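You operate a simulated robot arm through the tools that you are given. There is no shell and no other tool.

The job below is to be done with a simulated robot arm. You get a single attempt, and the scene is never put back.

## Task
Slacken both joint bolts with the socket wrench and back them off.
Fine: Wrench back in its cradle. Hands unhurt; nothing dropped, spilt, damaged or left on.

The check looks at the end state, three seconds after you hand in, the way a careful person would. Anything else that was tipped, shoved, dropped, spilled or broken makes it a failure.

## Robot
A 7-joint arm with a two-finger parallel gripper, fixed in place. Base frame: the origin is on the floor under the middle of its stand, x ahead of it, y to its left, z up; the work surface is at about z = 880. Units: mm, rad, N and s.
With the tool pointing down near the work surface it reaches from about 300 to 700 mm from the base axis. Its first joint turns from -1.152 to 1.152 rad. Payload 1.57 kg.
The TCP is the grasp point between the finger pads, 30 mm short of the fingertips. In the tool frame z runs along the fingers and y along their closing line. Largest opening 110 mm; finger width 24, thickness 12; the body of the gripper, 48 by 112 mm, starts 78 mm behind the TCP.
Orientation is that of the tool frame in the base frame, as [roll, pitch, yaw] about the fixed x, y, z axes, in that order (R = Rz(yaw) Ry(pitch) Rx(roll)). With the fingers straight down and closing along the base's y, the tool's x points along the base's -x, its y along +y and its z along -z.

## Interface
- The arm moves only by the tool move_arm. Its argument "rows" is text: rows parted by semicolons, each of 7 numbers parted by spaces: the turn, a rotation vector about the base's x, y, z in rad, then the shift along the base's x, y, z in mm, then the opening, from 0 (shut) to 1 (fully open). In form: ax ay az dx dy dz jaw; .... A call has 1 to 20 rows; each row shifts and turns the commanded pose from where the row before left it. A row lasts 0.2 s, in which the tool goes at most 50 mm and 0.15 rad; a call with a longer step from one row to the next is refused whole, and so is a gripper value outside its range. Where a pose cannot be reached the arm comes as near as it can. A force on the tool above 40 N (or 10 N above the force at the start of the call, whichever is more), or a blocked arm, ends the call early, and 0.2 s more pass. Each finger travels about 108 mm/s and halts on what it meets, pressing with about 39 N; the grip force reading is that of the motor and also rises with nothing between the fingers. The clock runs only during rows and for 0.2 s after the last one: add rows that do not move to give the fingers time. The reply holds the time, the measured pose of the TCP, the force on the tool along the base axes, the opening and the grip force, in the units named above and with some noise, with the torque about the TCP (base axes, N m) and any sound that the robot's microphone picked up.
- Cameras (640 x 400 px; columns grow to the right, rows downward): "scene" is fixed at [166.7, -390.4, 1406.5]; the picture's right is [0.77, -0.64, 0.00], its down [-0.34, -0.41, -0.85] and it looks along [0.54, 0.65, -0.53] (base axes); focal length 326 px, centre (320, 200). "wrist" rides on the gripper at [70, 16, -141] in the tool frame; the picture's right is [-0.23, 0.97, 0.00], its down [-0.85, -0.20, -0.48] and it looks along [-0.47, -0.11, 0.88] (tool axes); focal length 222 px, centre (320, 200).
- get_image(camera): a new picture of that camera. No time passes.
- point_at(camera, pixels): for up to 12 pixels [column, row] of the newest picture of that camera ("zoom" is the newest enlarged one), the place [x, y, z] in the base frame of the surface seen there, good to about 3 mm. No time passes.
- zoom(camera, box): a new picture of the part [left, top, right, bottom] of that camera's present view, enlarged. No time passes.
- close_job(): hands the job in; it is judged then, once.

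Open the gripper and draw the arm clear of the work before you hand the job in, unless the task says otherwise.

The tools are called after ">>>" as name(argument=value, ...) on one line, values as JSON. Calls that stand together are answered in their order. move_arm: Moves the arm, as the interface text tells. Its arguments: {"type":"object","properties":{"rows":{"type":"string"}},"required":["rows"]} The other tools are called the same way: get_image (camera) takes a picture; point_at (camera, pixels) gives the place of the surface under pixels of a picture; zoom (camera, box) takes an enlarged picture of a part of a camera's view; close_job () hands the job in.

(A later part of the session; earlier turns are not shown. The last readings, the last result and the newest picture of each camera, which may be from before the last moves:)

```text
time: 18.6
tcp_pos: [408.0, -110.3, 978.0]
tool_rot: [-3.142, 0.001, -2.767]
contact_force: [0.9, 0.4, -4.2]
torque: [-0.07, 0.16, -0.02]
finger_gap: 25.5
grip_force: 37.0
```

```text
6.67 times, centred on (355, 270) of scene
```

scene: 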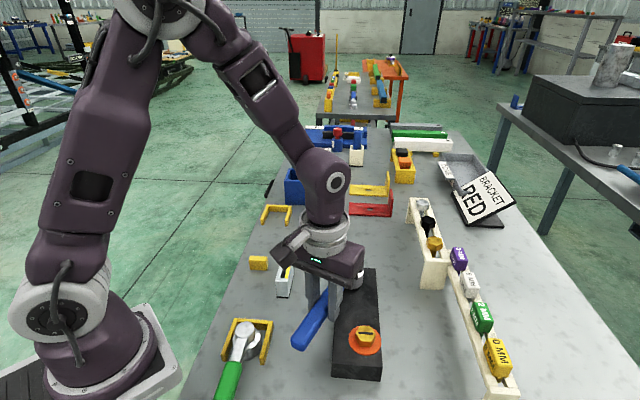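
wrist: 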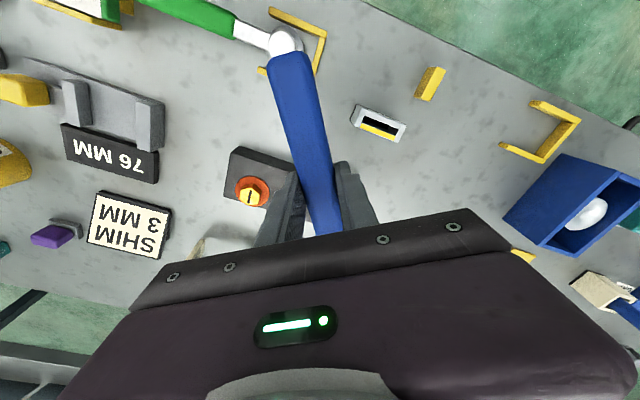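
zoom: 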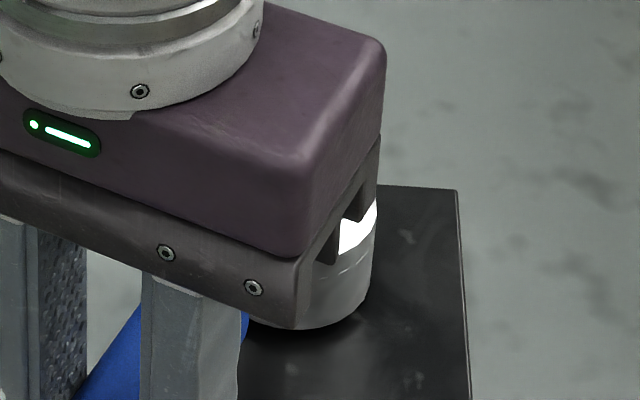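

Torque is now near zero, so the bolt is turning freely. I'll continue the swing; the fingertips (z≈948) pass about 10 mm above the gold head (z≈938).

>>> move_arm(rows="0 0 0.1 4.62 -10.27 0 0; 0 0 0.1 5.62 -9.74 0 0; 0 0 0.1 6.57 -9.14 0 0; 0 0 0.1 7.44 -8.44 0 0; 0 0 0.1 8.26 -7.66 0 0; 0 0 0 0 0 0 0")

>>> get_image(camera="scene")

```text
time: 20.0
tcp_pos: [441.0, -155.8, 978.4]
tool_rot: [-3.14, 0.001, -2.267]
contact_force: [0.7, 0.4, -4.7]
torque: [-0.12, 0.11, -0.04]
finger_gap: 25.6
grip_force: 36.7
```

```text
taken
```

scene: 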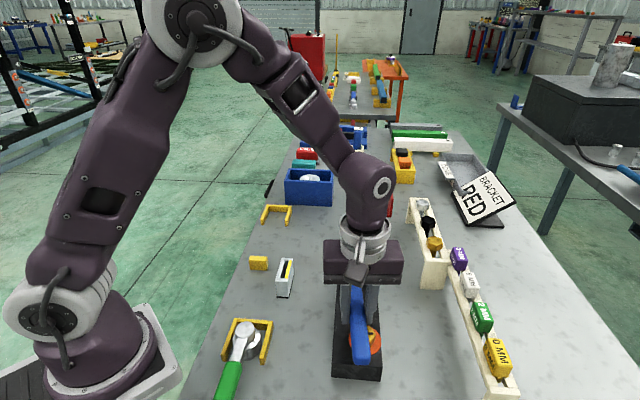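

Pose follows the command (yaw 230°) with only small forces. I'll continue five more steps.

>>> move_arm(rows="0 0 0.1 8.97 -6.79 0 0; 0 0 0.1 9.61 -5.86 0 0; 0 0 0.1 10.15 -4.87 0 0; 0 0 0.1 10.58 -3.84 0 0; 0 0 0.1 10.90 -2.76 0 0; 0 0 0 0 0 0 0")

>>> get_image(camera="scene")

>>> get_image(camera="wrist")

```text
time: 21.4
tcp_pos: [491.0, -180.7, 978.7]
tool_rot: [3.141, 0.001, -1.768]
contact_force: [0.3, -0.3, -4.2]
torque: [-0.19, 0.03, -0.04]
finger_gap: 25.6
grip_force: 37.3
```

```text
taken
```

scene: 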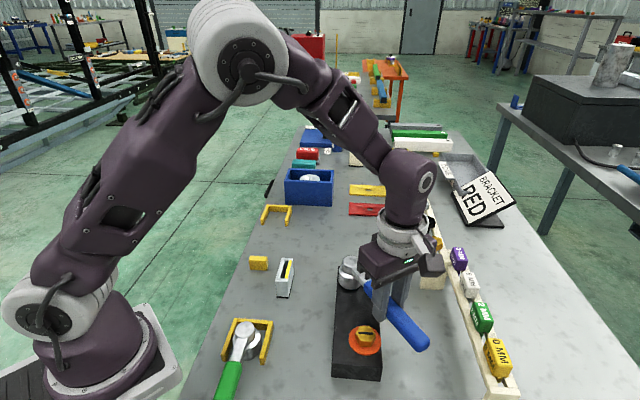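

```text
taken
```

wrist: 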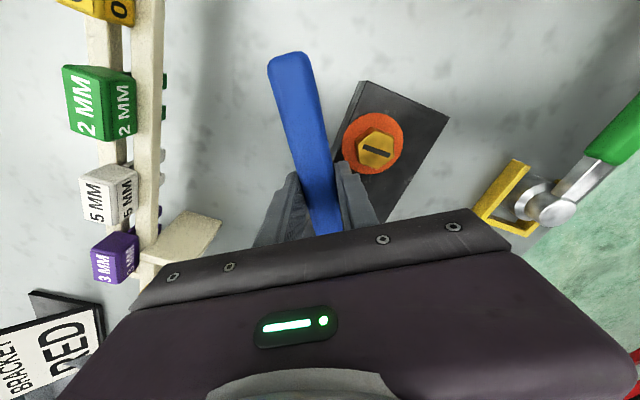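

About 92° of turn is done. I'll lift the socket straight off to inspect the bolt.

>>> move_arm(rows="0 0 0 0 0 6 0; 0 0 0 0 0 10 0; 0 0 0 0 0 14 0; 0 0 0 0 0 30 0; 0 0 0 0 0 40 0; 0 0 0 0 0 0 0")

>>> get_image(camera="scene")

>>> zoom(camera="scene", box=[320, 255, 384, 295])

```text
time: 22.8
tcp_pos: [492.0, -180.4, 1079.4]
tool_rot: [-3.14, 0.001, -1.766]
contact_force: [-0.5, -0.9, -4.2]
torque: [-0.18, 0.03, -0.01]
finger_gap: 25.7
grip_force: 37.1
```

```text
taken
```

scene: 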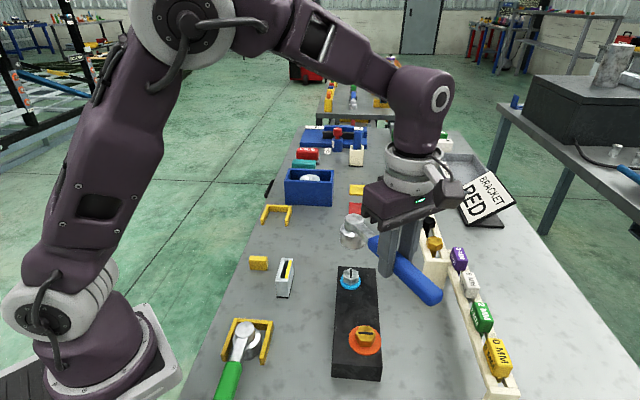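

```text
10.00 times, centred on (352, 275) of scene
```

zoom: 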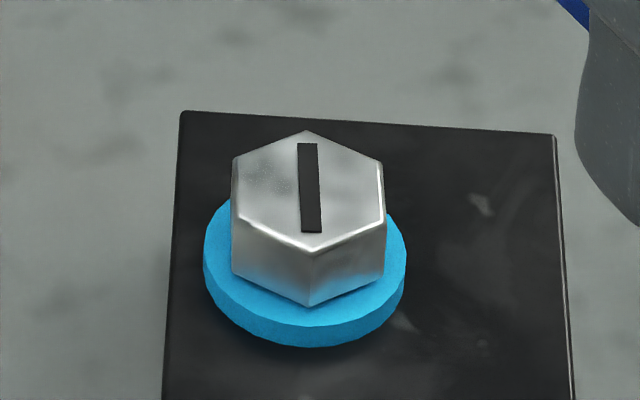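

The disc under the silver bolt has changed from orange to blue, and the slot has turned about 90°. I'll measure the head height to see how far it has backed out.

>>> point_at(camera="zoom", pixels=[[270, 190], [345, 190], [285, 160], [330, 160], [280, 220], [335, 220], [260, 175], [355, 205], [308, 325], [230, 280], [390, 270], [220, 230]])

>>> point_at(camera="zoom", pixels=[[308, 310], [308, 345], [260, 305], [350, 305], [240, 250], [340, 260], [450, 250], [430, 180], [200, 350], [308, 300], [300, 275], [320, 275]])

```text
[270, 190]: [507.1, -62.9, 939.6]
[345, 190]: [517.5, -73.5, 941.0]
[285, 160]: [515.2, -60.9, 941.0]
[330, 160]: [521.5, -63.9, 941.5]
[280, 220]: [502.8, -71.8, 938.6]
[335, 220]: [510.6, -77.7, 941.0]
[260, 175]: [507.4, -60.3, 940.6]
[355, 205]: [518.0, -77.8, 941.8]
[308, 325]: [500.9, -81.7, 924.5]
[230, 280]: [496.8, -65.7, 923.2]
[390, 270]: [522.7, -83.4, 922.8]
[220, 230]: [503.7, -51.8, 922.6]
```

```text
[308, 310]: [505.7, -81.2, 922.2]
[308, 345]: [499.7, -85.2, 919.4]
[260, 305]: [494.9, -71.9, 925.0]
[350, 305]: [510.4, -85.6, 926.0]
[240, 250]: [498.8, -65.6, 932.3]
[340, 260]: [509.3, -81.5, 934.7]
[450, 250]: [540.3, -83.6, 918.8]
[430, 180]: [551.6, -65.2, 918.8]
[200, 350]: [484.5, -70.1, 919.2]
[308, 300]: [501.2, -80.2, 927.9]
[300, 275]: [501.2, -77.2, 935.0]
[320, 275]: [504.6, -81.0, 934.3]
```

The head has risen about 3 mm (937.8 → 940.6) and the slot went from −43° to 48°, so the bolt followed the wrench by about 91°. I'll take a second stroke: carry the wrench back at height to φ=138.5° (the hex repeats every 60°).

>>> move_arm(rows="0 0 -0.13982 -4.147 12.335 0 0; 0 0 -0.13982 -4.147 12.335 0 0; 0 0 -0.13982 -4.147 12.335 0 0; 0 0 -0.13982 -4.147 12.335 0 0; 0 0 -0.13982 -4.147 12.335 0 0; 0 0 -0.13982 -4.147 12.335 0 0; 0 0 -0.13982 -4.147 12.335 0 0; 0 0 -0.13982 -4.147 12.335 0 0; 0 0 -0.13982 -4.147 12.335 0 0; 0 0 -0.13982 -4.147 12.335 0 0; 0 0 -0.13982 -4.147 12.335 0 0; 0 0 -0.13982 -4.147 12.335 0 0; 0 0 -0.13982 -4.147 12.335 0 0; 0 0 -0.13982 -4.147 12.335 0 0; 0 0 -0.13982 -4.147 12.335 0 0; 0 0 0 0 0 0 0; 0 0 0 0 0 0 0")

>>> get_image(camera="scene")

>>> get_image(camera="wrist")

```text
time: 26.4
tcp_pos: [429.9, 4.8, 1079.7]
tool_rot: [-3.141, -0.001, 2.417]
contact_force: [0.6, -1.1, -3.1]
torque: [0.07, 0.13, 0.02]
finger_gap: 25.6
grip_force: 37.4
```

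```text
taken
```

scene: 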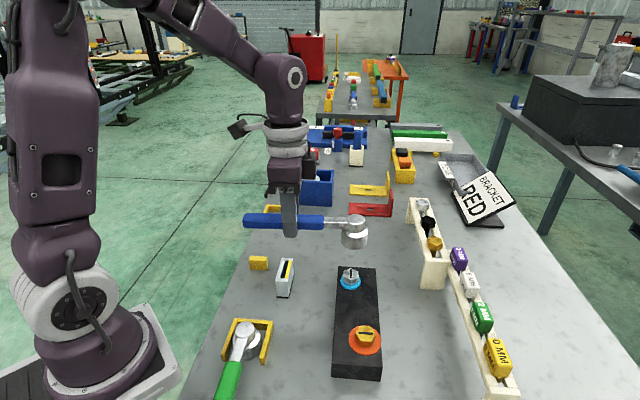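

```text
taken
```

wrist: 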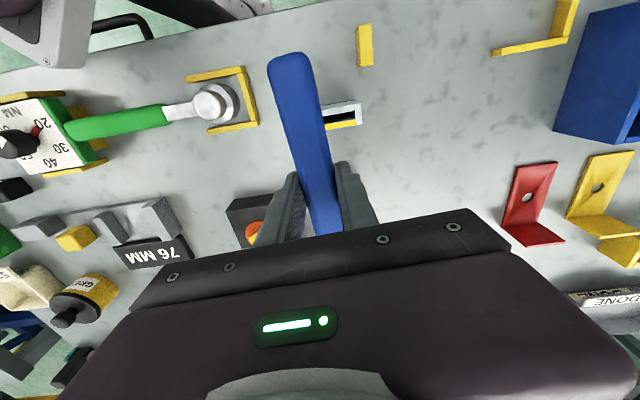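

Pose reached (yaw 138.5°). I'll lower to about 8 mm above the bolt head and check hub centring with the scene camera.

>>> move_arm(rows="0 0 0 0 0 -40 0; 0 0 0 0 0 -36.5 0; 0 0 0 0 0 0 0; 0 0 0 0 0 0 0")

>>> zoom(camera="scene", box=[310, 230, 390, 300])

>>> point_at(camera="zoom", pixels=[[332, 105], [332, 147], [296, 126], [368, 126], [310, 110], [354, 110], [310, 144], [354, 144], [332, 126], [322, 126], [342, 126], [332, 117]])

```text
time: 27.4
tcp_pos: [429.3, 4.4, 1002.0]
tool_rot: [-3.141, 0.0, 2.416]
contact_force: [0.2, 0.1, -3.9]
torque: [0.14, 0.13, 0.01]
finger_gap: 25.4
grip_force: 36.4
```

```text
5.71 times, centred on (350, 265) of scene
```

zoom: 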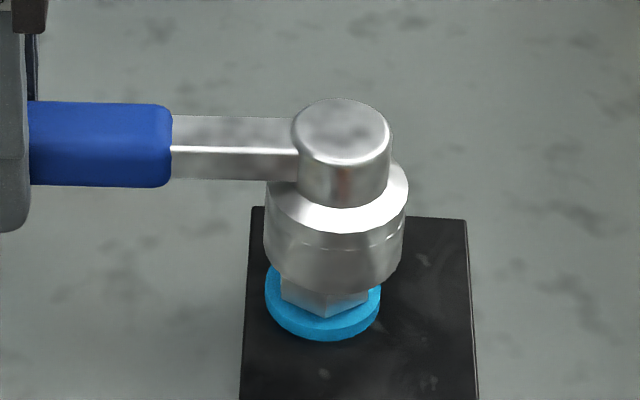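

```text
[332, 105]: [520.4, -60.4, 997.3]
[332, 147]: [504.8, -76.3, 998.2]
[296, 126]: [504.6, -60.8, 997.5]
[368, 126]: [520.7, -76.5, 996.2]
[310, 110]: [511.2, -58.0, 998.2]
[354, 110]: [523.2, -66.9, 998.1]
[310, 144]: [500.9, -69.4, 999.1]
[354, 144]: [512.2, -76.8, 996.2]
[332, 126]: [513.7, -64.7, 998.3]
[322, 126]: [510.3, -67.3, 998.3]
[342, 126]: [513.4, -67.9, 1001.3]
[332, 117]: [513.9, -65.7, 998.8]
```

The hub ellipse looks centred near (341,132) now, a little right of before. I'll sample a proper ring there to get the offset.

>>> zoom(camera="scene", box=[330, 242, 378, 272])

>>> point_at(camera="zoom", pixels=[[285, 100], [285, 140], [245, 120], [325, 120], [257, 106], [313, 106], [257, 134], [313, 134], [285, 120], [271, 120], [299, 120], [285, 110]])

```text
13.33 times, centred on (354, 257) of scene
```

zoom: 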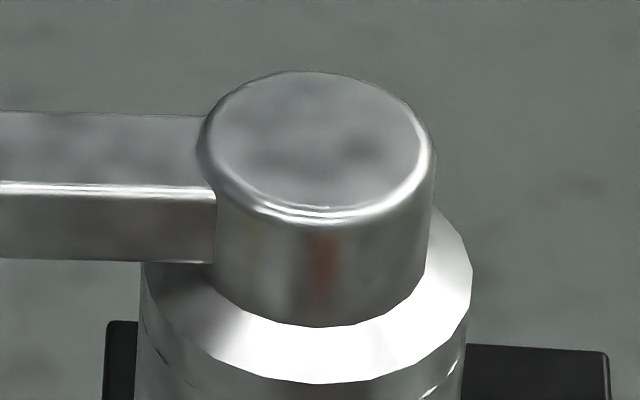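

```text
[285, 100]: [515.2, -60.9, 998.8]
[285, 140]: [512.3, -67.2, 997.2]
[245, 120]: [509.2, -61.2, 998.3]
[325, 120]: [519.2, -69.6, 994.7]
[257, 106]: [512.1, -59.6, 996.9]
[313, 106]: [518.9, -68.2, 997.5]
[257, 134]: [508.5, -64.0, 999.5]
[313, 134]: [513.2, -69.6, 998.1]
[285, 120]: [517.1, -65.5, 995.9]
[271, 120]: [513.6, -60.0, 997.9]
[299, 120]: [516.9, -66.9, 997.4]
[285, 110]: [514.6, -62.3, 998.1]
```

>>> point_at(camera="zoom", pixels=[[317, 90], [317, 194], [230, 142], [404, 142], [255, 105], [379, 105], [255, 179], [379, 179], [317, 142], [290, 142], [344, 142], [317, 115]])

>>> point_at(camera="zoom", pixels=[[317, 85], [317, 199], [220, 142], [414, 142], [245, 100], [389, 100], [245, 184], [389, 184], [317, 142], [280, 120], [354, 164], [354, 120]])

```text
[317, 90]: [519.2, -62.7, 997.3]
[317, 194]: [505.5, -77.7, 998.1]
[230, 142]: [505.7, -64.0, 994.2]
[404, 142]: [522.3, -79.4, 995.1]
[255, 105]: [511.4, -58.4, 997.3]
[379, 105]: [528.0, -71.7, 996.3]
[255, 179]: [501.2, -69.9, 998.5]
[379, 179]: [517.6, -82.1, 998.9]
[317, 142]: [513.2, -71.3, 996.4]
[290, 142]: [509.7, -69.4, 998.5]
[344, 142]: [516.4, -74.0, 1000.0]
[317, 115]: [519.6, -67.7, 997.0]
```

```text
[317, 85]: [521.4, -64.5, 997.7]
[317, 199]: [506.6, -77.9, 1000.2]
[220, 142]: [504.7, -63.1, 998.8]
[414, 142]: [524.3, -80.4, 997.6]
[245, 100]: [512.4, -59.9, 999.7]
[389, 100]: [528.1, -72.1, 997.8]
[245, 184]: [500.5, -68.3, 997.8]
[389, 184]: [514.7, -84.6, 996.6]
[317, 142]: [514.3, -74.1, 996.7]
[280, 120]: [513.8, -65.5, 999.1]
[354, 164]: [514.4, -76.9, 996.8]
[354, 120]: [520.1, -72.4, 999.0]
```

Hub now averages (514.0,−71.0) against the bolt at (512.4,−69.3), so it needs (−1.6,+1.7). I'll correct and lower gently, watching contact.

>>> move_arm(rows="0 0 0 -1.6 1.7 0 0; 0 0 0 0 0 -5 0; 0 0 0 0 0 -3 0; 0 0 0 0 0 -2 0; 0 0 0 0 0 -2 0; 0 0 0 0 0 0 0")

>>> zoom(camera="scene", box=[310, 230, 390, 300])

```text
time: 28.8
tcp_pos: [427.9, 5.8, 990.4]
tool_rot: [3.141, 0.0, 2.417]
contact_force: [-0.5, 0.0, -4.2]
torque: [0.09, 0.15, -0.01]
finger_gap: 25.5
grip_force: 36.7
```

```text
5.71 times, centred on (350, 265) of scene
```

zoom: 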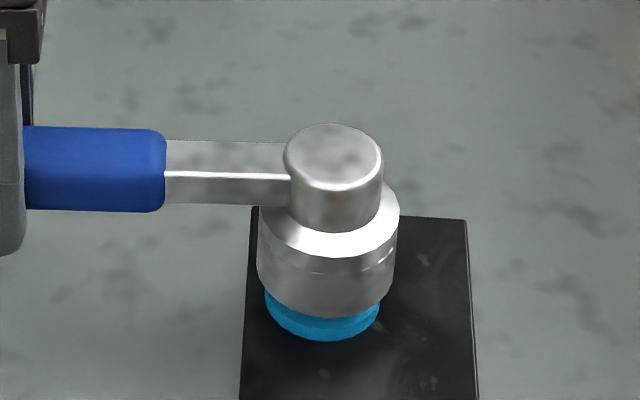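

No contact force with the socket already about 4 mm over the hex. Continuing down to seat.

>>> move_arm(rows="0 0 0 0 0 -3 0; 0 0 0 0 0 -3 0; 0 0 0 0 0 -2 0; 0 0 0 0 0 -1 0; 0 0 0 0 0 0 0")

>>> zoom(camera="scene", box=[310, 230, 390, 300])

```text
time: 30.0
tcp_pos: [428.6, 5.9, 981.8]
tool_rot: [-3.141, 0.001, 2.418]
contact_force: [-0.2, -1.3, -4.6]
torque: [0.07, 0.1, 0.0]
finger_gap: 25.8
grip_force: 37.3
```

```text
5.71 times, centred on (350, 265) of scene
```

zoom: 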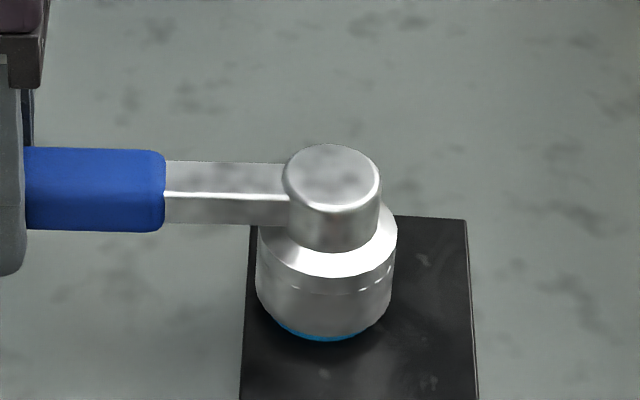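

Seated at TCP z≈982. I'll turn the second stroke counter-clockwise in 0.1 rad steps, with a slight rise to follow the bolt.

>>> move_arm(rows="0 0 0.1 -7.12 -8.90 0.1 0; 0 0 0.1 -6.19 -9.57 0.1 0; 0 0 0.1 -5.20 -10.14 0.1 0; 0 0 0.1 -4.17 -10.60 0.1 0; 0 0 0.1 -3.08 -10.97 0.1 0; 0 0 0 0 0 0 0")

>>> zoom(camera="scene", box=[310, 230, 390, 300])

```text
time: 31.4
tcp_pos: [402.5, -45.6, 981.0]
tool_rot: [3.141, 0.0, 2.918]
contact_force: [-0.6, -0.1, -4.2]
torque: [0.02, 0.17, -0.03]
finger_gap: 25.6
grip_force: 36.7
```

```text
5.71 times, centred on (350, 265) of scene
```

zoom: 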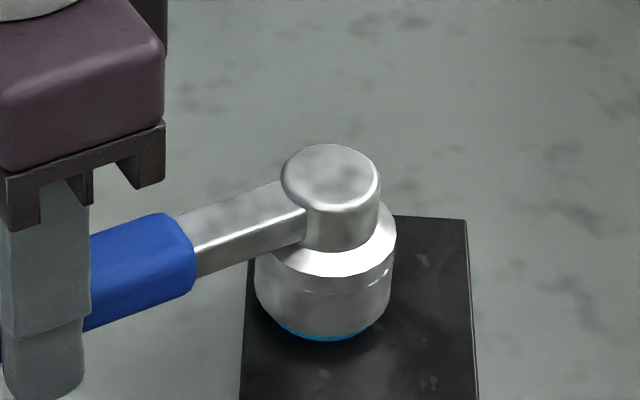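

The turn goes on smoothly with negligible torque. I continue with the rest of the second stroke.

>>> move_arm(rows="0 0 0.1 -1.98 -11.23 0.15 0; 0 0 0.1 -0.85 -11.36 0.15 0; 0 0 0.1 0.30 -11.39 0.15 0; 0 0 0.1 1.42 -11.30 0.15 0; 0 0 0.1 2.55 -11.11 0.15 0; 0 0 0.1 3.65 -10.80 0.15 0; 0 0 0.1 4.71 -10.38 0.15 0; 0 0 0.1 5.72 -9.85 0.15 0; 0 0 0 0 0 0 0")

>>> move_arm(rows="0 0 0.1 6.67 -9.24 0.15 0; 0 0 0.1 7.56 -8.52 0.15 0; 0 0 0.1 8.38 -7.73 0.15 0; 0 0 0.1 9.10 -6.85 0.15 0; 0 0 0.1 9.75 -5.91 0.15 0; 0 0 0.1 10.28 -4.91 0.15 0; 0 0 0.1 10.72 -3.85 0.15 0; 0 0 0.1 11.06 -2.77 0.15 0; 0 0 0 0 0 0 0")

>>> get_image(camera="scene")

```text
time: 33.4
tcp_pos: [417.3, -132.3, 982.7]
tool_rot: [3.141, 0.001, -2.564]
contact_force: [-1.0, -0.4, -4.2]
torque: [-0.07, 0.14, -0.03]
finger_gap: 25.5
grip_force: 36.5
```

```text
time: 35.4
tcp_pos: [491.4, -181.3, 984.4]
tool_rot: [3.141, 0.0, -1.764]
contact_force: [-0.5, -0.8, -4.1]
torque: [-0.17, 0.02, -0.09]
finger_gap: 25.6
grip_force: 37.0
```

```text
taken
```

scene: 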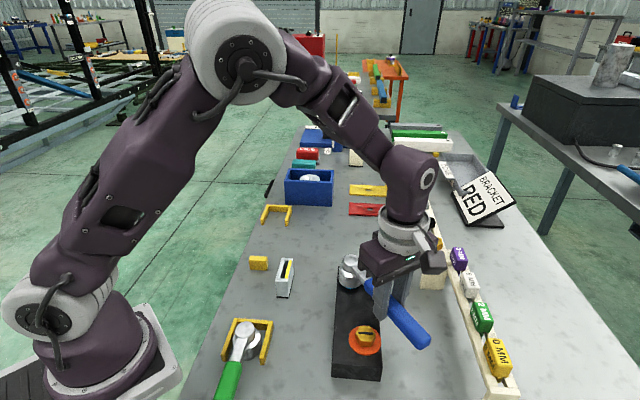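

The second stroke of 120° is complete. I'll lift the socket off and inspect the silver bolt again.

>>> move_arm(rows="0 0 0 0 0 6 0; 0 0 0 0 0 10 0; 0 0 0 0 0 14 0; 0 0 0 0 0 30 0; 0 0 0 0 0 40 0; 0 0 0 0 0 0 0")

>>> zoom(camera="scene", box=[320, 255, 384, 295])

>>> point_at(camera="zoom", pixels=[[270, 190], [345, 190], [285, 160], [330, 160], [280, 220], [335, 220], [260, 175], [355, 205], [308, 325], [230, 280], [390, 270], [220, 230]])

```text
time: 36.8
tcp_pos: [491.5, -181.3, 1084.0]
tool_rot: [-3.14, -0.001, -1.764]
contact_force: [-0.2, 0.5, -4.6]
torque: [-0.15, 0.04, 0.02]
finger_gap: 25.5
grip_force: 37.2
```

```text
10.00 times, centred on (352, 275) of scene
```

zoom: 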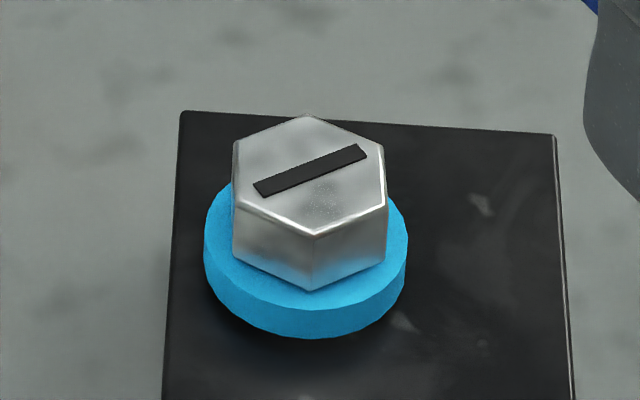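

```text
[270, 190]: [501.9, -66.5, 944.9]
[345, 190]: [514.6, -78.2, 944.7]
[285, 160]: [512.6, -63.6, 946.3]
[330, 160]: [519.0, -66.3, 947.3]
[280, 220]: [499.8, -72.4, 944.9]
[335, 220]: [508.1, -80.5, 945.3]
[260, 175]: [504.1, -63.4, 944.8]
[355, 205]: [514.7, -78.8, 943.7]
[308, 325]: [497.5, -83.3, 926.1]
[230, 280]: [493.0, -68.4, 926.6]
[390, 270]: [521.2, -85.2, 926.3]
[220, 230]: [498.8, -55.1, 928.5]
```

The head is now at z≈945 (about 7.4 mm up for 211° of turn) and the collar is blue, so the silver bolt is clearly slack and backed off. Next I'll measure the gold bolt centre and slot angle.

>>> get_image(camera="scene")

>>> zoom(camera="scene", box=[333, 314, 397, 354])

```text
taken
```

scene: 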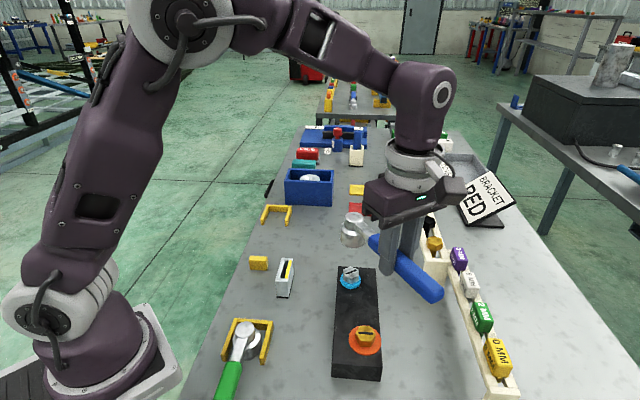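

```text
10.00 times, centred on (365, 334) of scene
```

zoom: 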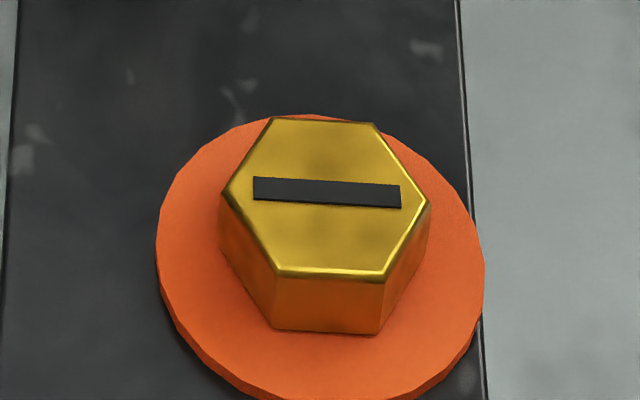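

>>> point_at(camera="zoom", pixels=[[327, 140], [327, 256], [245, 198], [409, 198], [285, 145], [369, 145], [285, 251], [369, 251], [265, 198], [389, 198], [300, 165], [354, 231]])

>>> point_at(camera="zoom", pixels=[[327, 135], [327, 261], [250, 198], [404, 198], [290, 140], [364, 140], [290, 256], [364, 256], [265, 170], [389, 226], [265, 226], [389, 170]])

```text
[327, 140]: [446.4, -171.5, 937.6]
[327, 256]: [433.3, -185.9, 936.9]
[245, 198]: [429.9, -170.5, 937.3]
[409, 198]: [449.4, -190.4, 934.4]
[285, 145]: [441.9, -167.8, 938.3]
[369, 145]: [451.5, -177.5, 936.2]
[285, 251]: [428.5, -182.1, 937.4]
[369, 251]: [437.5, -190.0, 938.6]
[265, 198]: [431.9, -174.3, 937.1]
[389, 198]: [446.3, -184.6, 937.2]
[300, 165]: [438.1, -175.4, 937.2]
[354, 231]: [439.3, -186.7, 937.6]
```

```text
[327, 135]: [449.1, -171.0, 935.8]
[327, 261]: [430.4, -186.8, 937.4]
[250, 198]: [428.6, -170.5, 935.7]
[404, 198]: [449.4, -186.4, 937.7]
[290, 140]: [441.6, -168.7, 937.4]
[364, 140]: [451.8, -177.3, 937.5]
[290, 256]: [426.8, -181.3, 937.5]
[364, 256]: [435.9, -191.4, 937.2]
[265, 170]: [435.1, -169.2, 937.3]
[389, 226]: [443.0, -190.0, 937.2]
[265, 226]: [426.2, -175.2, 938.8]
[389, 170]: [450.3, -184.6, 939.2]
```

Gold bolt centre averages (439.3,−179.5,937.3) with its slot at −43°, the same as silver had. Before swinging there I'll check what stands near it (dial box, shim sign, gauge) with the wrist camera.

>>> move_arm(rows="0 0 -0.14 -10 20 5 0; 0 0 -0.14 -10 20 5 0; 0 0 -0.14 -10 20 5 0; 0 0 -0.14 -10 20 5 0; 0 0 -0.14 -10 20 5 0; 0 0 -0.14 -10 10 5 0; 0 0 -0.14 -10 10 5 0; 0 0 -0.14 -10 0 0 0; 0 0 -0.14 -5 0 0 0; 0 0 -0.14 0 0 0 0; 0 0 0 0 0 0 0; 0 0 0 0 0 0 0")

>>> get_image(camera="wrist")

>>> get_image(camera="scene")

```text
time: 39.4
tcp_pos: [406.6, -61.2, 1118.1]
tool_rot: [3.141, 0.0, 3.117]
contact_force: [-0.3, 0.0, -4.4]
torque: [-0.03, 0.15, 0.02]
finger_gap: 25.7
grip_force: 36.9
```

```text
taken
```

wrist: 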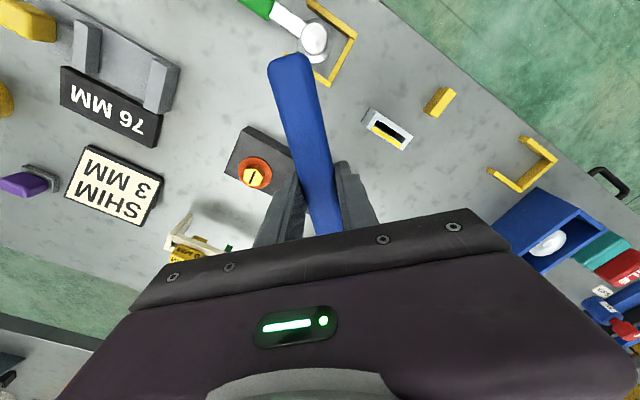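

```text
taken
```

scene: 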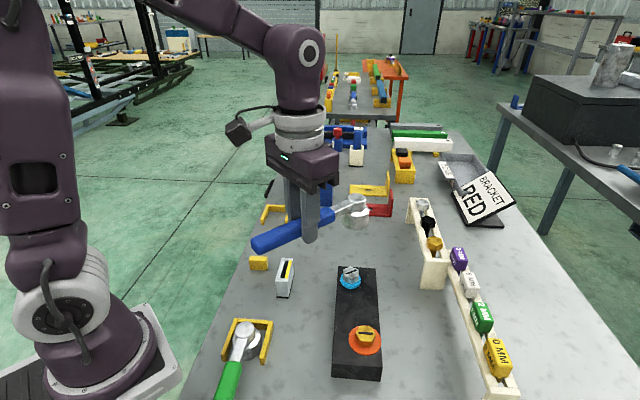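

>>> point_at(camera="wrist", pixels=[[110, 185], [95, 150], [150, 215], [70, 185], [110, 105], [70, 70], [150, 125], [165, 85], [85, 40], [270, 5], [315, 40], [320, 80]])

>>> point_at(camera="wrist", pixels=[[250, 172], [390, 130], [375, 125], [400, 140], [440, 100], [25, 20], [20, 180], [180, 245], [240, 150], [300, 30], [350, 50], [285, 20]])

```text
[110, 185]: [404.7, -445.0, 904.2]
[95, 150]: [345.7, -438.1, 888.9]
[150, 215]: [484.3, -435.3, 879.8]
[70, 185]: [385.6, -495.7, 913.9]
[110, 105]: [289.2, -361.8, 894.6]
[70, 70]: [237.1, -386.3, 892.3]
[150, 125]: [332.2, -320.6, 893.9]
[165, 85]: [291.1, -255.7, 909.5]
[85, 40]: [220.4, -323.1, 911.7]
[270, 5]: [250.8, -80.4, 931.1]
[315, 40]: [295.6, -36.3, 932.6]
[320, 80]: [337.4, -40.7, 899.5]
```

```text
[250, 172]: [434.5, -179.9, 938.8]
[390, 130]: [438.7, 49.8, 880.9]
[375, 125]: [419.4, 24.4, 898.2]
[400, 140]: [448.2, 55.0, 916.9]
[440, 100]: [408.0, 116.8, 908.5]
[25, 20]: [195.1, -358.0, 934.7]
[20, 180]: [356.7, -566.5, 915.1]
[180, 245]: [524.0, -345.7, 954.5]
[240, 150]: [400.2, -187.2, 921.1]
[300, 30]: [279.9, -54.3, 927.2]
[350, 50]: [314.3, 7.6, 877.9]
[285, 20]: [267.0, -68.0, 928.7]
```

Everything near the gold bolt is below z≈935 except the rack, which is out of the sweep. I'll turn the wrench to φ=107° with the hub over the gold bolt, staying high.

>>> move_arm(rows="0 0 -0.125 0 -1 0 0; 0 0 -0.125 0 -1 0 0; 0 0 -0.125 0 -1 0 0; 0 0 -0.125 0 -1 0 0; 0 0 -0.125 0 -1 0 0; 0 0 -0.125 0 -1 0 0; 0 0 -0.125 0 -1 0 0; 0 0 -0.125 0 -1 0 0; 0 0 -0.125 0.5 -1 0 0; 0 0 -0.125 0.55 -0.14 0 0; 0 0 0 0 0 -30 0; 0 0 0 0 0 -30 0; 0 0 0 0 0 -30 0; 0 0 0 0 0 0 0; 0 0 0 0 0 0 0")

>>> get_image(camera="scene")

>>> zoom(camera="scene", box=[325, 285, 405, 355])

```text
time: 42.6
tcp_pos: [407.3, -71.9, 1027.1]
tool_rot: [3.141, -0.001, 1.868]
contact_force: [-0.3, 0.0, -4.3]
torque: [0.13, 0.03, -0.01]
finger_gap: 25.8
grip_force: 37.1
```

```text
taken
```

scene: 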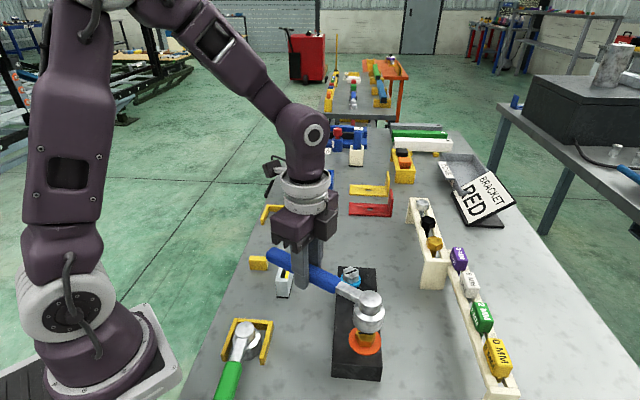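

```text
5.71 times, centred on (365, 320) of scene
```

zoom: 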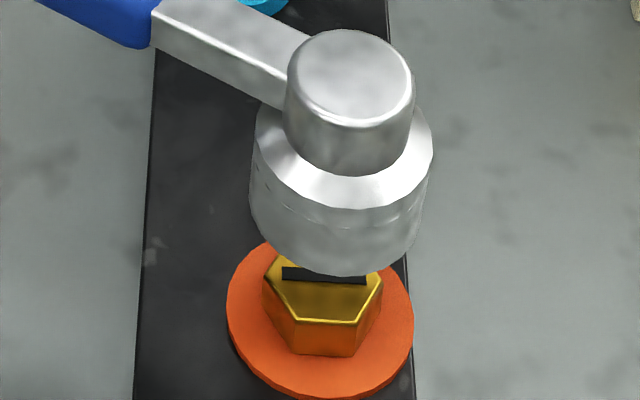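

The hub is near (350,73) in this zoom. I'll zoom further and sample a ring to get its centre over the gold bolt.

>>> zoom(camera="scene", box=[346, 284, 394, 314])

```text
13.33 times, centred on (370, 299) of scene
```

zoom: 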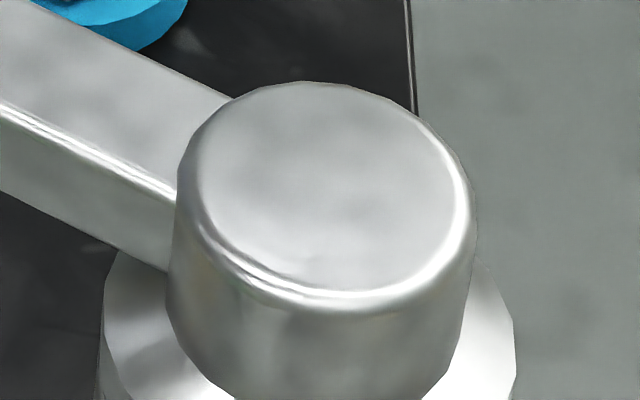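

>>> point_at(camera="zoom", pixels=[[326, 108], [326, 268], [216, 188], [436, 188], [250, 130], [402, 130], [250, 246], [402, 246], [271, 188], [381, 188], [326, 148], [326, 228]])

>>> point_at(camera="zoom", pixels=[[326, 103], [326, 273], [221, 188], [431, 188], [245, 135], [407, 135], [245, 241], [407, 241], [291, 188], [361, 188], [300, 160], [352, 216]])

```text
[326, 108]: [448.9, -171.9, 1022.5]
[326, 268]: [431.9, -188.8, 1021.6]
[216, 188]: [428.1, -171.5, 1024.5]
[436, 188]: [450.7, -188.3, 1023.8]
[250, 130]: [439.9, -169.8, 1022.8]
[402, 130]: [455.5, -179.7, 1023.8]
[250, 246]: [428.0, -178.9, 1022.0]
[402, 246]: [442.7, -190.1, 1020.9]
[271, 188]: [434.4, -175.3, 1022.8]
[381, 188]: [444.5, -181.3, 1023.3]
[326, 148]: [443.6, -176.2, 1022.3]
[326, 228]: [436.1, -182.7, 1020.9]
```

```text
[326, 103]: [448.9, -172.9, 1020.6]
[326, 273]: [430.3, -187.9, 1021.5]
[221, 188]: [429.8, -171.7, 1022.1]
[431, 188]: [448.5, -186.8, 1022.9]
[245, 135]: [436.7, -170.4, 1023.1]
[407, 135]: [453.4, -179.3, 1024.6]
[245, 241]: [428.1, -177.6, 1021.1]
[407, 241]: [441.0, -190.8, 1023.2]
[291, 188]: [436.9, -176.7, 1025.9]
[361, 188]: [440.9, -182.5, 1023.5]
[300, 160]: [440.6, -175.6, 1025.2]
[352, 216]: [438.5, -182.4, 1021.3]
```

Hub (439.9,−179.5) is within 1 mm of the gold bolt (439.3,−179.5). I'll nudge (−0.5,+0.2) and lower in steps onto the hex.

>>> move_arm(rows="0 0 0 -0.5 0.2 -20 0; 0 0 0 0 0 -12 0; 0 0 0 0 0 -4 0; 0 0 0 0 0 -2 0; 0 0 0 0 0 -2 0; 0 0 0 0 0 0 0")

>>> zoom(camera="scene", box=[325, 285, 405, 355])

```text
time: 44.0
tcp_pos: [406.5, -69.8, 987.6]
tool_rot: [3.141, -0.001, 1.868]
contact_force: [0.5, -0.1, -3.7]
torque: [0.17, 0.03, -0.02]
finger_gap: 25.3
grip_force: 37.1
```

```text
5.71 times, centred on (365, 320) of scene
```

zoom: 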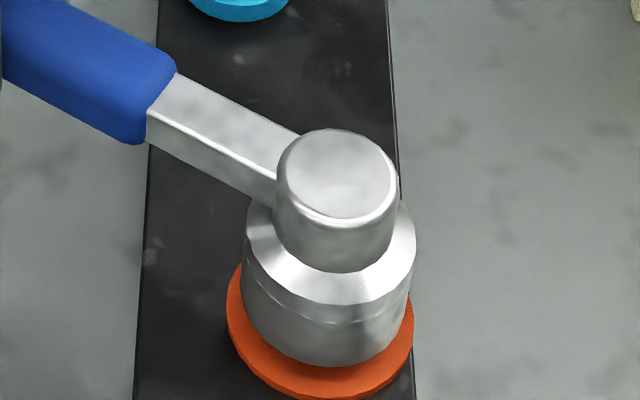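

Still no contact force at z=987.6. I'll continue down to seat at about 978.

>>> move_arm(rows="0 0 0 0 0 -3 0; 0 0 0 0 0 -3 0; 0 0 0 0 0 -2 0; 0 0 0 0 0 -2 0; 0 0 0 0 0 0 0")

>>> zoom(camera="scene", box=[325, 285, 405, 355])

```text
time: 45.2
tcp_pos: [407.0, -69.7, 977.9]
tool_rot: [3.141, 0.001, 1.867]
contact_force: [0.4, 0.3, -4.2]
torque: [0.16, 0.04, 0.02]
finger_gap: 25.8
grip_force: 36.9
```

```text
5.71 times, centred on (365, 320) of scene
```

zoom: 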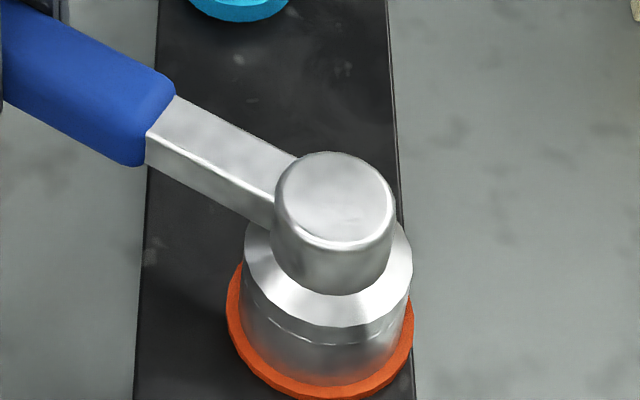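

Seated on the gold bolt at φ=107°. I'll begin the counter-clockwise stroke, starting with four steps to check that it breaks loose.

>>> move_arm(rows="0 0 0.05 -5.48 -1.80 0 0; 0 0 0.05 -5.27 -2.08 0 0; 0 0 0.1 -10.30 -4.93 0.15 0; 0 0 0.1 -9.76 -5.94 0.15 0; 0 0 0.1 -9.12 -6.89 0.15 0; 0 0 0 0 0 0 0")

>>> zoom(camera="scene", box=[305, 285, 405, 365])

```text
time: 46.6
tcp_pos: [367.3, -91.8, 978.9]
tool_rot: [3.141, 0.0, 2.272]
contact_force: [-0.5, 0.4, -4.0]
torque: [0.12, 0.12, -0.18]
finger_gap: 25.4
grip_force: 36.8
```

```text
5.00 times, centred on (355, 325) of scene
```

zoom: 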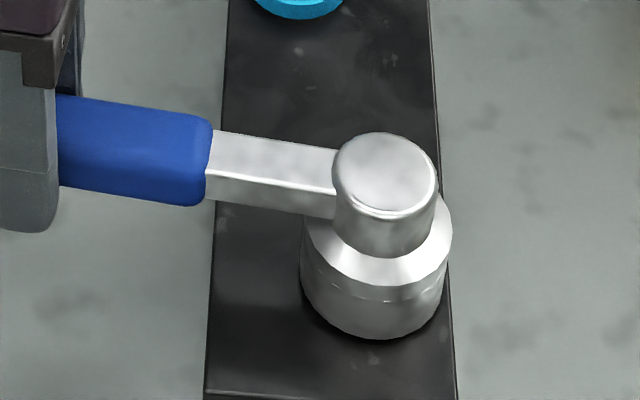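

The orange ring is gone and the bolt turns freely. I continue the stroke in two batches.

>>> move_arm(rows="0 0 0.1 -8.39 -7.75 0.15 0; 0 0 0.1 -7.57 -8.56 0.15 0; 0 0 0.1 -6.68 -9.27 0.15 0; 0 0 0.1 -5.72 -9.89 0.15 0; 0 0 0.1 -4.70 -10.41 0.15 0; 0 0 0.1 -3.64 -10.83 0.15 0; 0 0 0.1 -2.54 -11.14 0.15 0; 0 0 0.1 -1.42 -11.34 0.15 0; 0 0 0 0 0 0 0")

>>> get_image(camera="scene")

>>> get_image(camera="wrist")

```text
time: 48.6
tcp_pos: [325.9, -171.3, 979.2]
tool_rot: [-3.141, 0.0, 3.069]
contact_force: [0.7, -0.9, -3.0]
torque: [0.02, 0.16, -0.06]
finger_gap: 25.6
grip_force: 36.9
```

```text
taken
```

scene: 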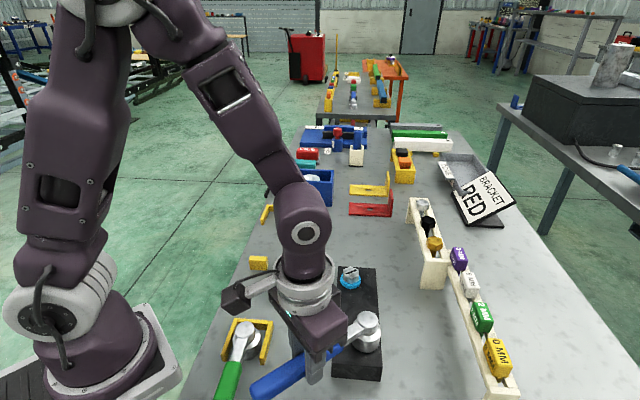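

```text
taken
```

wrist: 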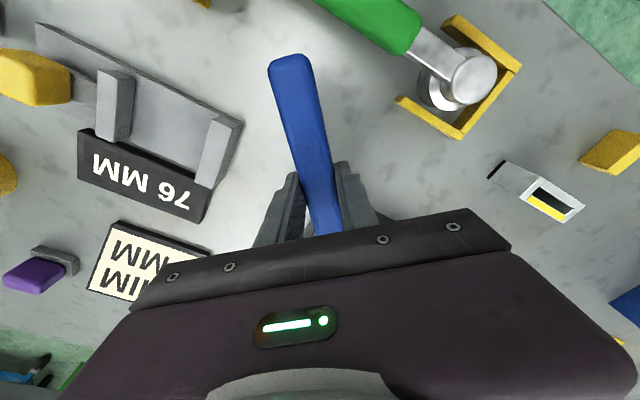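

Forces stay small and the handle clears everything below it. I continue the sweep.

>>> move_arm(rows="0 0 0.1 -0.27 -11.42 0.15 0; 0 0 0.1 0.86 -11.39 0.15 0; 0 0 0.1 2.00 -11.25 0.15 0; 0 0 0.1 3.11 -11.00 0.15 0; 0 0 0.1 4.19 -10.63 0.15 0; 0 0 0.1 5.23 -10.15 0.15 0; 0 0 0.1 6.22 -9.59 0.15 0; 0 0 0 0 0 0 0")

>>> move_arm(rows="0 0 0.1 7.15 -8.91 0.15 0; 0 0 0.1 8.00 -8.16 0.15 0; 0 0 0.1 8.78 -7.31 0.15 0; 0 0 0.1 9.46 -6.41 0.15 0; 0 0 0.1 10.05 -5.43 0.15 0; 0 0 0.1 10.55 -4.39 0.15 0; 0 0 0.1 10.93 -3.33 0.15 0; 0 0 0 0 0 0 0")

>>> get_image(camera="scene")

>>> get_image(camera="wrist")

```text
time: 50.4
tcp_pos: [347.5, -247.3, 979.4]
tool_rot: [3.141, -0.001, -2.514]
contact_force: [0.4, 0.0, -4.2]
torque: [-0.12, 0.12, -0.02]
finger_gap: 25.6
grip_force: 37.4
```

```text
time: 52.2
tcp_pos: [412.6, -290.4, 982.5]
tool_rot: [3.141, -0.002, -1.813]
contact_force: [0.3, -0.7, -2.0]
torque: [0.18, -0.05, 0.02]
finger_gap: 25.4
grip_force: 36.9
```

```text
taken
```

scene: 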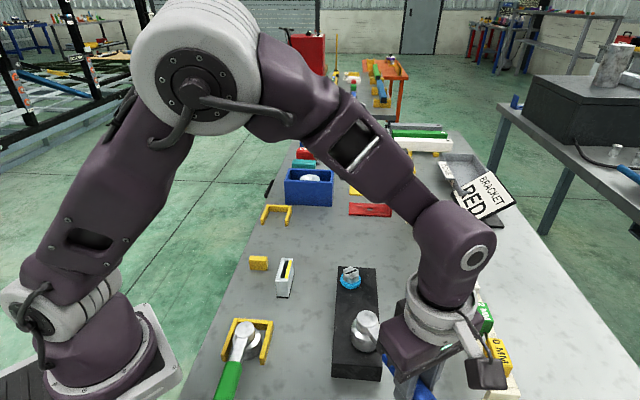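

```text
taken
```

wrist: 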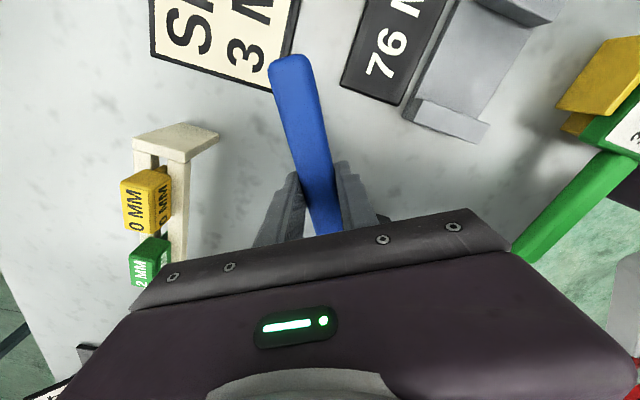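

The bolt has turned 149° and is now lightly lifting the wrench (fz −2.0), as expected when it rises. I'll lift the socket off and inspect the gold bolt.

>>> move_arm(rows="0 0 0 0 0 3 0; 0 0 0 0 0 6 0; 0 0 0 0 0 10 0; 0 0 0 0 0 14 0; 0 0 0 0 0 30 0; 0 0 0 0 0 40 0; 0 0 0 0 0 0 0")

>>> get_image(camera="scene")

>>> zoom(camera="scene", box=[333, 309, 397, 349])

```text
time: 53.8
tcp_pos: [412.2, -291.0, 1082.9]
tool_rot: [3.141, 0.0, -1.814]
contact_force: [-0.5, 0.9, -4.4]
torque: [-0.17, 0.01, 0.0]
finger_gap: 25.6
grip_force: 36.8
```

```text
taken
```

scene: 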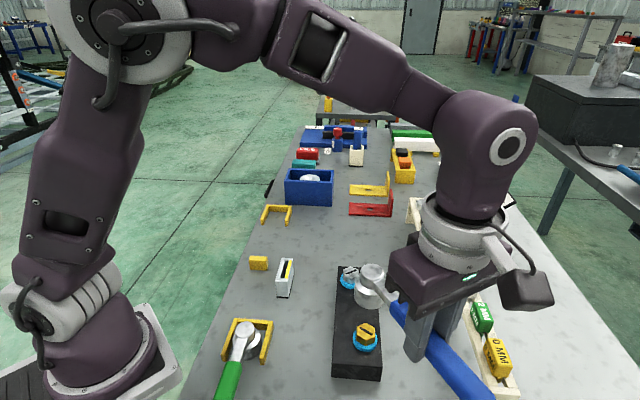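

```text
10.00 times, centred on (365, 329) of scene
```

zoom: 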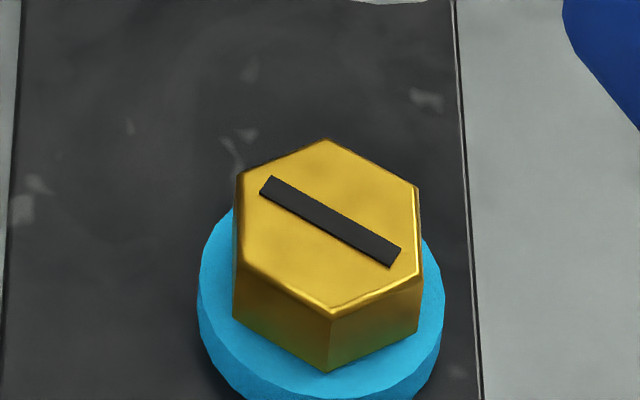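

The gold bolt's collar is now blue too and its slot has turned ≈149°. I'll carry the wrench back at height to φ=135.8° for a second stroke, to match the silver bolt.

>>> move_arm(rows="0 0 -0.13982 -3.58 12.687 0 0; 0 0 -0.13982 -3.58 12.687 0 0; 0 0 -0.13982 -3.58 12.687 0 0; 0 0 -0.13982 -3.58 12.687 0 0; 0 0 -0.13982 -3.58 12.687 0 0; 0 0 -0.13982 -3.58 12.687 0 0; 0 0 -0.13982 -3.58 12.687 0 0; 0 0 -0.13982 -3.58 12.687 0 0; 0 0 -0.13982 -3.58 12.687 0 0; 0 0 -0.13982 -3.58 12.687 0 0; 0 0 -0.13982 -3.58 12.687 0 0; 0 0 -0.13982 -3.58 12.687 0 0; 0 0 -0.13982 -3.58 12.687 0 0; 0 0 -0.13982 -3.58 12.687 0 0; 0 0 -0.13982 -3.58 12.687 0 0; 0 0 0 0 0 -30 0; 0 0 0 0 0 -25 0; 0 0 0 0 0 0 0; 0 0 0 0 0 0 0")

>>> get_image(camera="scene")

>>> zoom(camera="scene", box=[346, 284, 394, 314])

```text
time: 57.8
tcp_pos: [358.5, -99.7, 1028.2]
tool_rot: [-3.141, 0.0, 2.371]
contact_force: [0.0, 0.1, -4.3]
torque: [0.13, 0.12, -0.04]
finger_gap: 25.4
grip_force: 36.9
```

```text
taken
```

scene: 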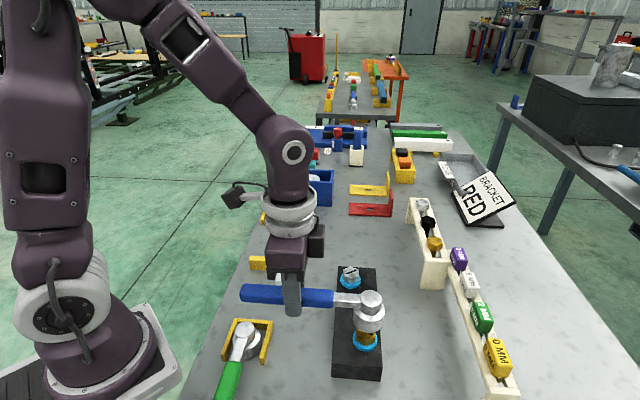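

```text
13.33 times, centred on (370, 299) of scene
```

zoom: 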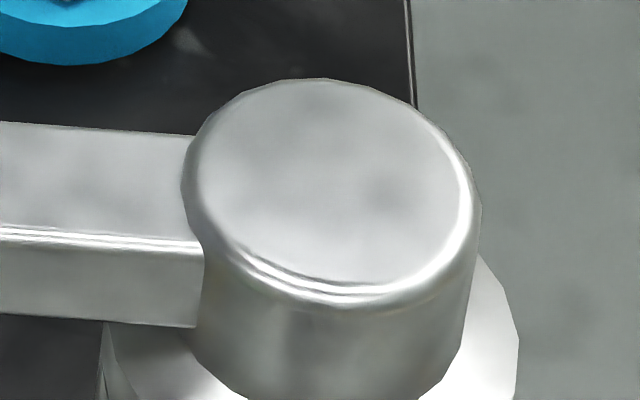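

I'll sample the hub ring again to check the centring over the gold bolt.

>>> point_at(camera="zoom", pixels=[[331, 105], [331, 265], [221, 185], [441, 185], [255, 127], [407, 127], [255, 243], [407, 243], [276, 185], [386, 185], [331, 145], [331, 225]])

>>> point_at(camera="zoom", pixels=[[331, 100], [331, 270], [226, 185], [436, 185], [250, 132], [412, 132], [250, 238], [412, 238], [296, 185], [366, 185], [305, 157], [357, 213]])

>>> zoom(camera="scene", box=[325, 285, 405, 355])

```text
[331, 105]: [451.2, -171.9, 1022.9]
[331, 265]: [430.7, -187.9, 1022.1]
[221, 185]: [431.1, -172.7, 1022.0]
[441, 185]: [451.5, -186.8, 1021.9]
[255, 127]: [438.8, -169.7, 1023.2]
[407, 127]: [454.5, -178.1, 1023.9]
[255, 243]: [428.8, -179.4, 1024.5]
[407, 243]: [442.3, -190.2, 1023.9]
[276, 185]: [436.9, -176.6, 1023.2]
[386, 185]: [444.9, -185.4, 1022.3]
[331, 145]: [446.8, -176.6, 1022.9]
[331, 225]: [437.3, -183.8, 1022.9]
```

```text
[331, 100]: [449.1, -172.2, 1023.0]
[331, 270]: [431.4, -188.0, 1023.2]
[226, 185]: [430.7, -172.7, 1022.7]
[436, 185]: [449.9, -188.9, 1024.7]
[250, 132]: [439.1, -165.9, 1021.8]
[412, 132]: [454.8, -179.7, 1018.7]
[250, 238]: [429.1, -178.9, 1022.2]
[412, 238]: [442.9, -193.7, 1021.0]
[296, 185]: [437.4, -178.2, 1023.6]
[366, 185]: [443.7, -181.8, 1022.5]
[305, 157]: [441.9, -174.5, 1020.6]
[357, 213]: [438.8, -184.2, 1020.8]
```

```text
5.71 times, centred on (365, 320) of scene
```

zoom: 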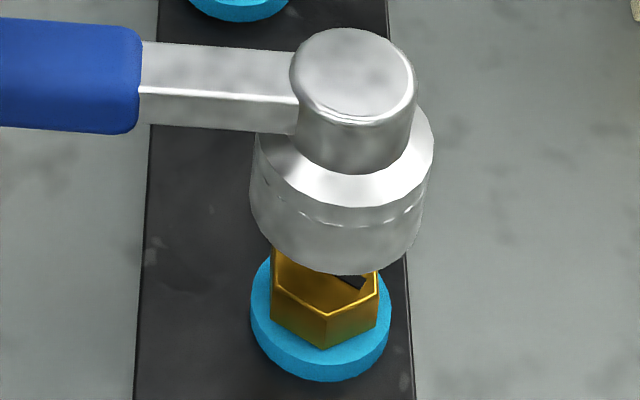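

Hub (440.9,−179.9) vs bolt (439.3,−179.5): I'll shift (−1.5,+0.5) and lower in steps onto the raised hex (top ≈942.5).

>>> move_arm(rows="0 0 0 -1.5 0.5 -15 0; 0 0 0 0 0 -12 0; 0 0 0 0 0 -4 0; 0 0 0 0 0 -3 0; 0 0 0 0 0 -2 0; 0 0 0 0 0 -2 0; 0 0 0 0 0 0 0")

>>> zoom(camera="scene", box=[325, 285, 405, 355])

```text
time: 59.4
tcp_pos: [357.1, -99.5, 989.4]
tool_rot: [-3.141, 0.0, 2.37]
contact_force: [-0.7, 0.2, -3.8]
torque: [0.11, 0.12, 0.04]
finger_gap: 25.3
grip_force: 37.1
```

```text
5.71 times, centred on (365, 320) of scene
```

zoom: 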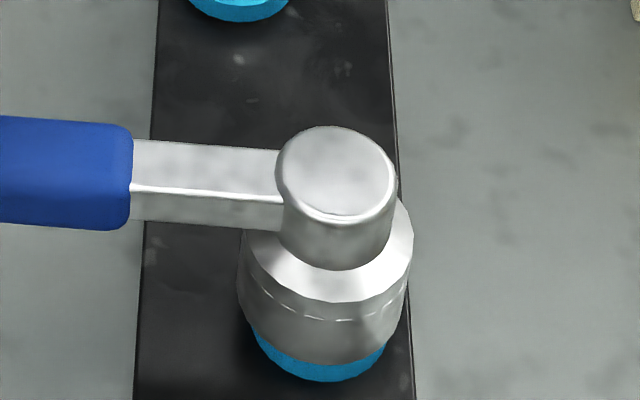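

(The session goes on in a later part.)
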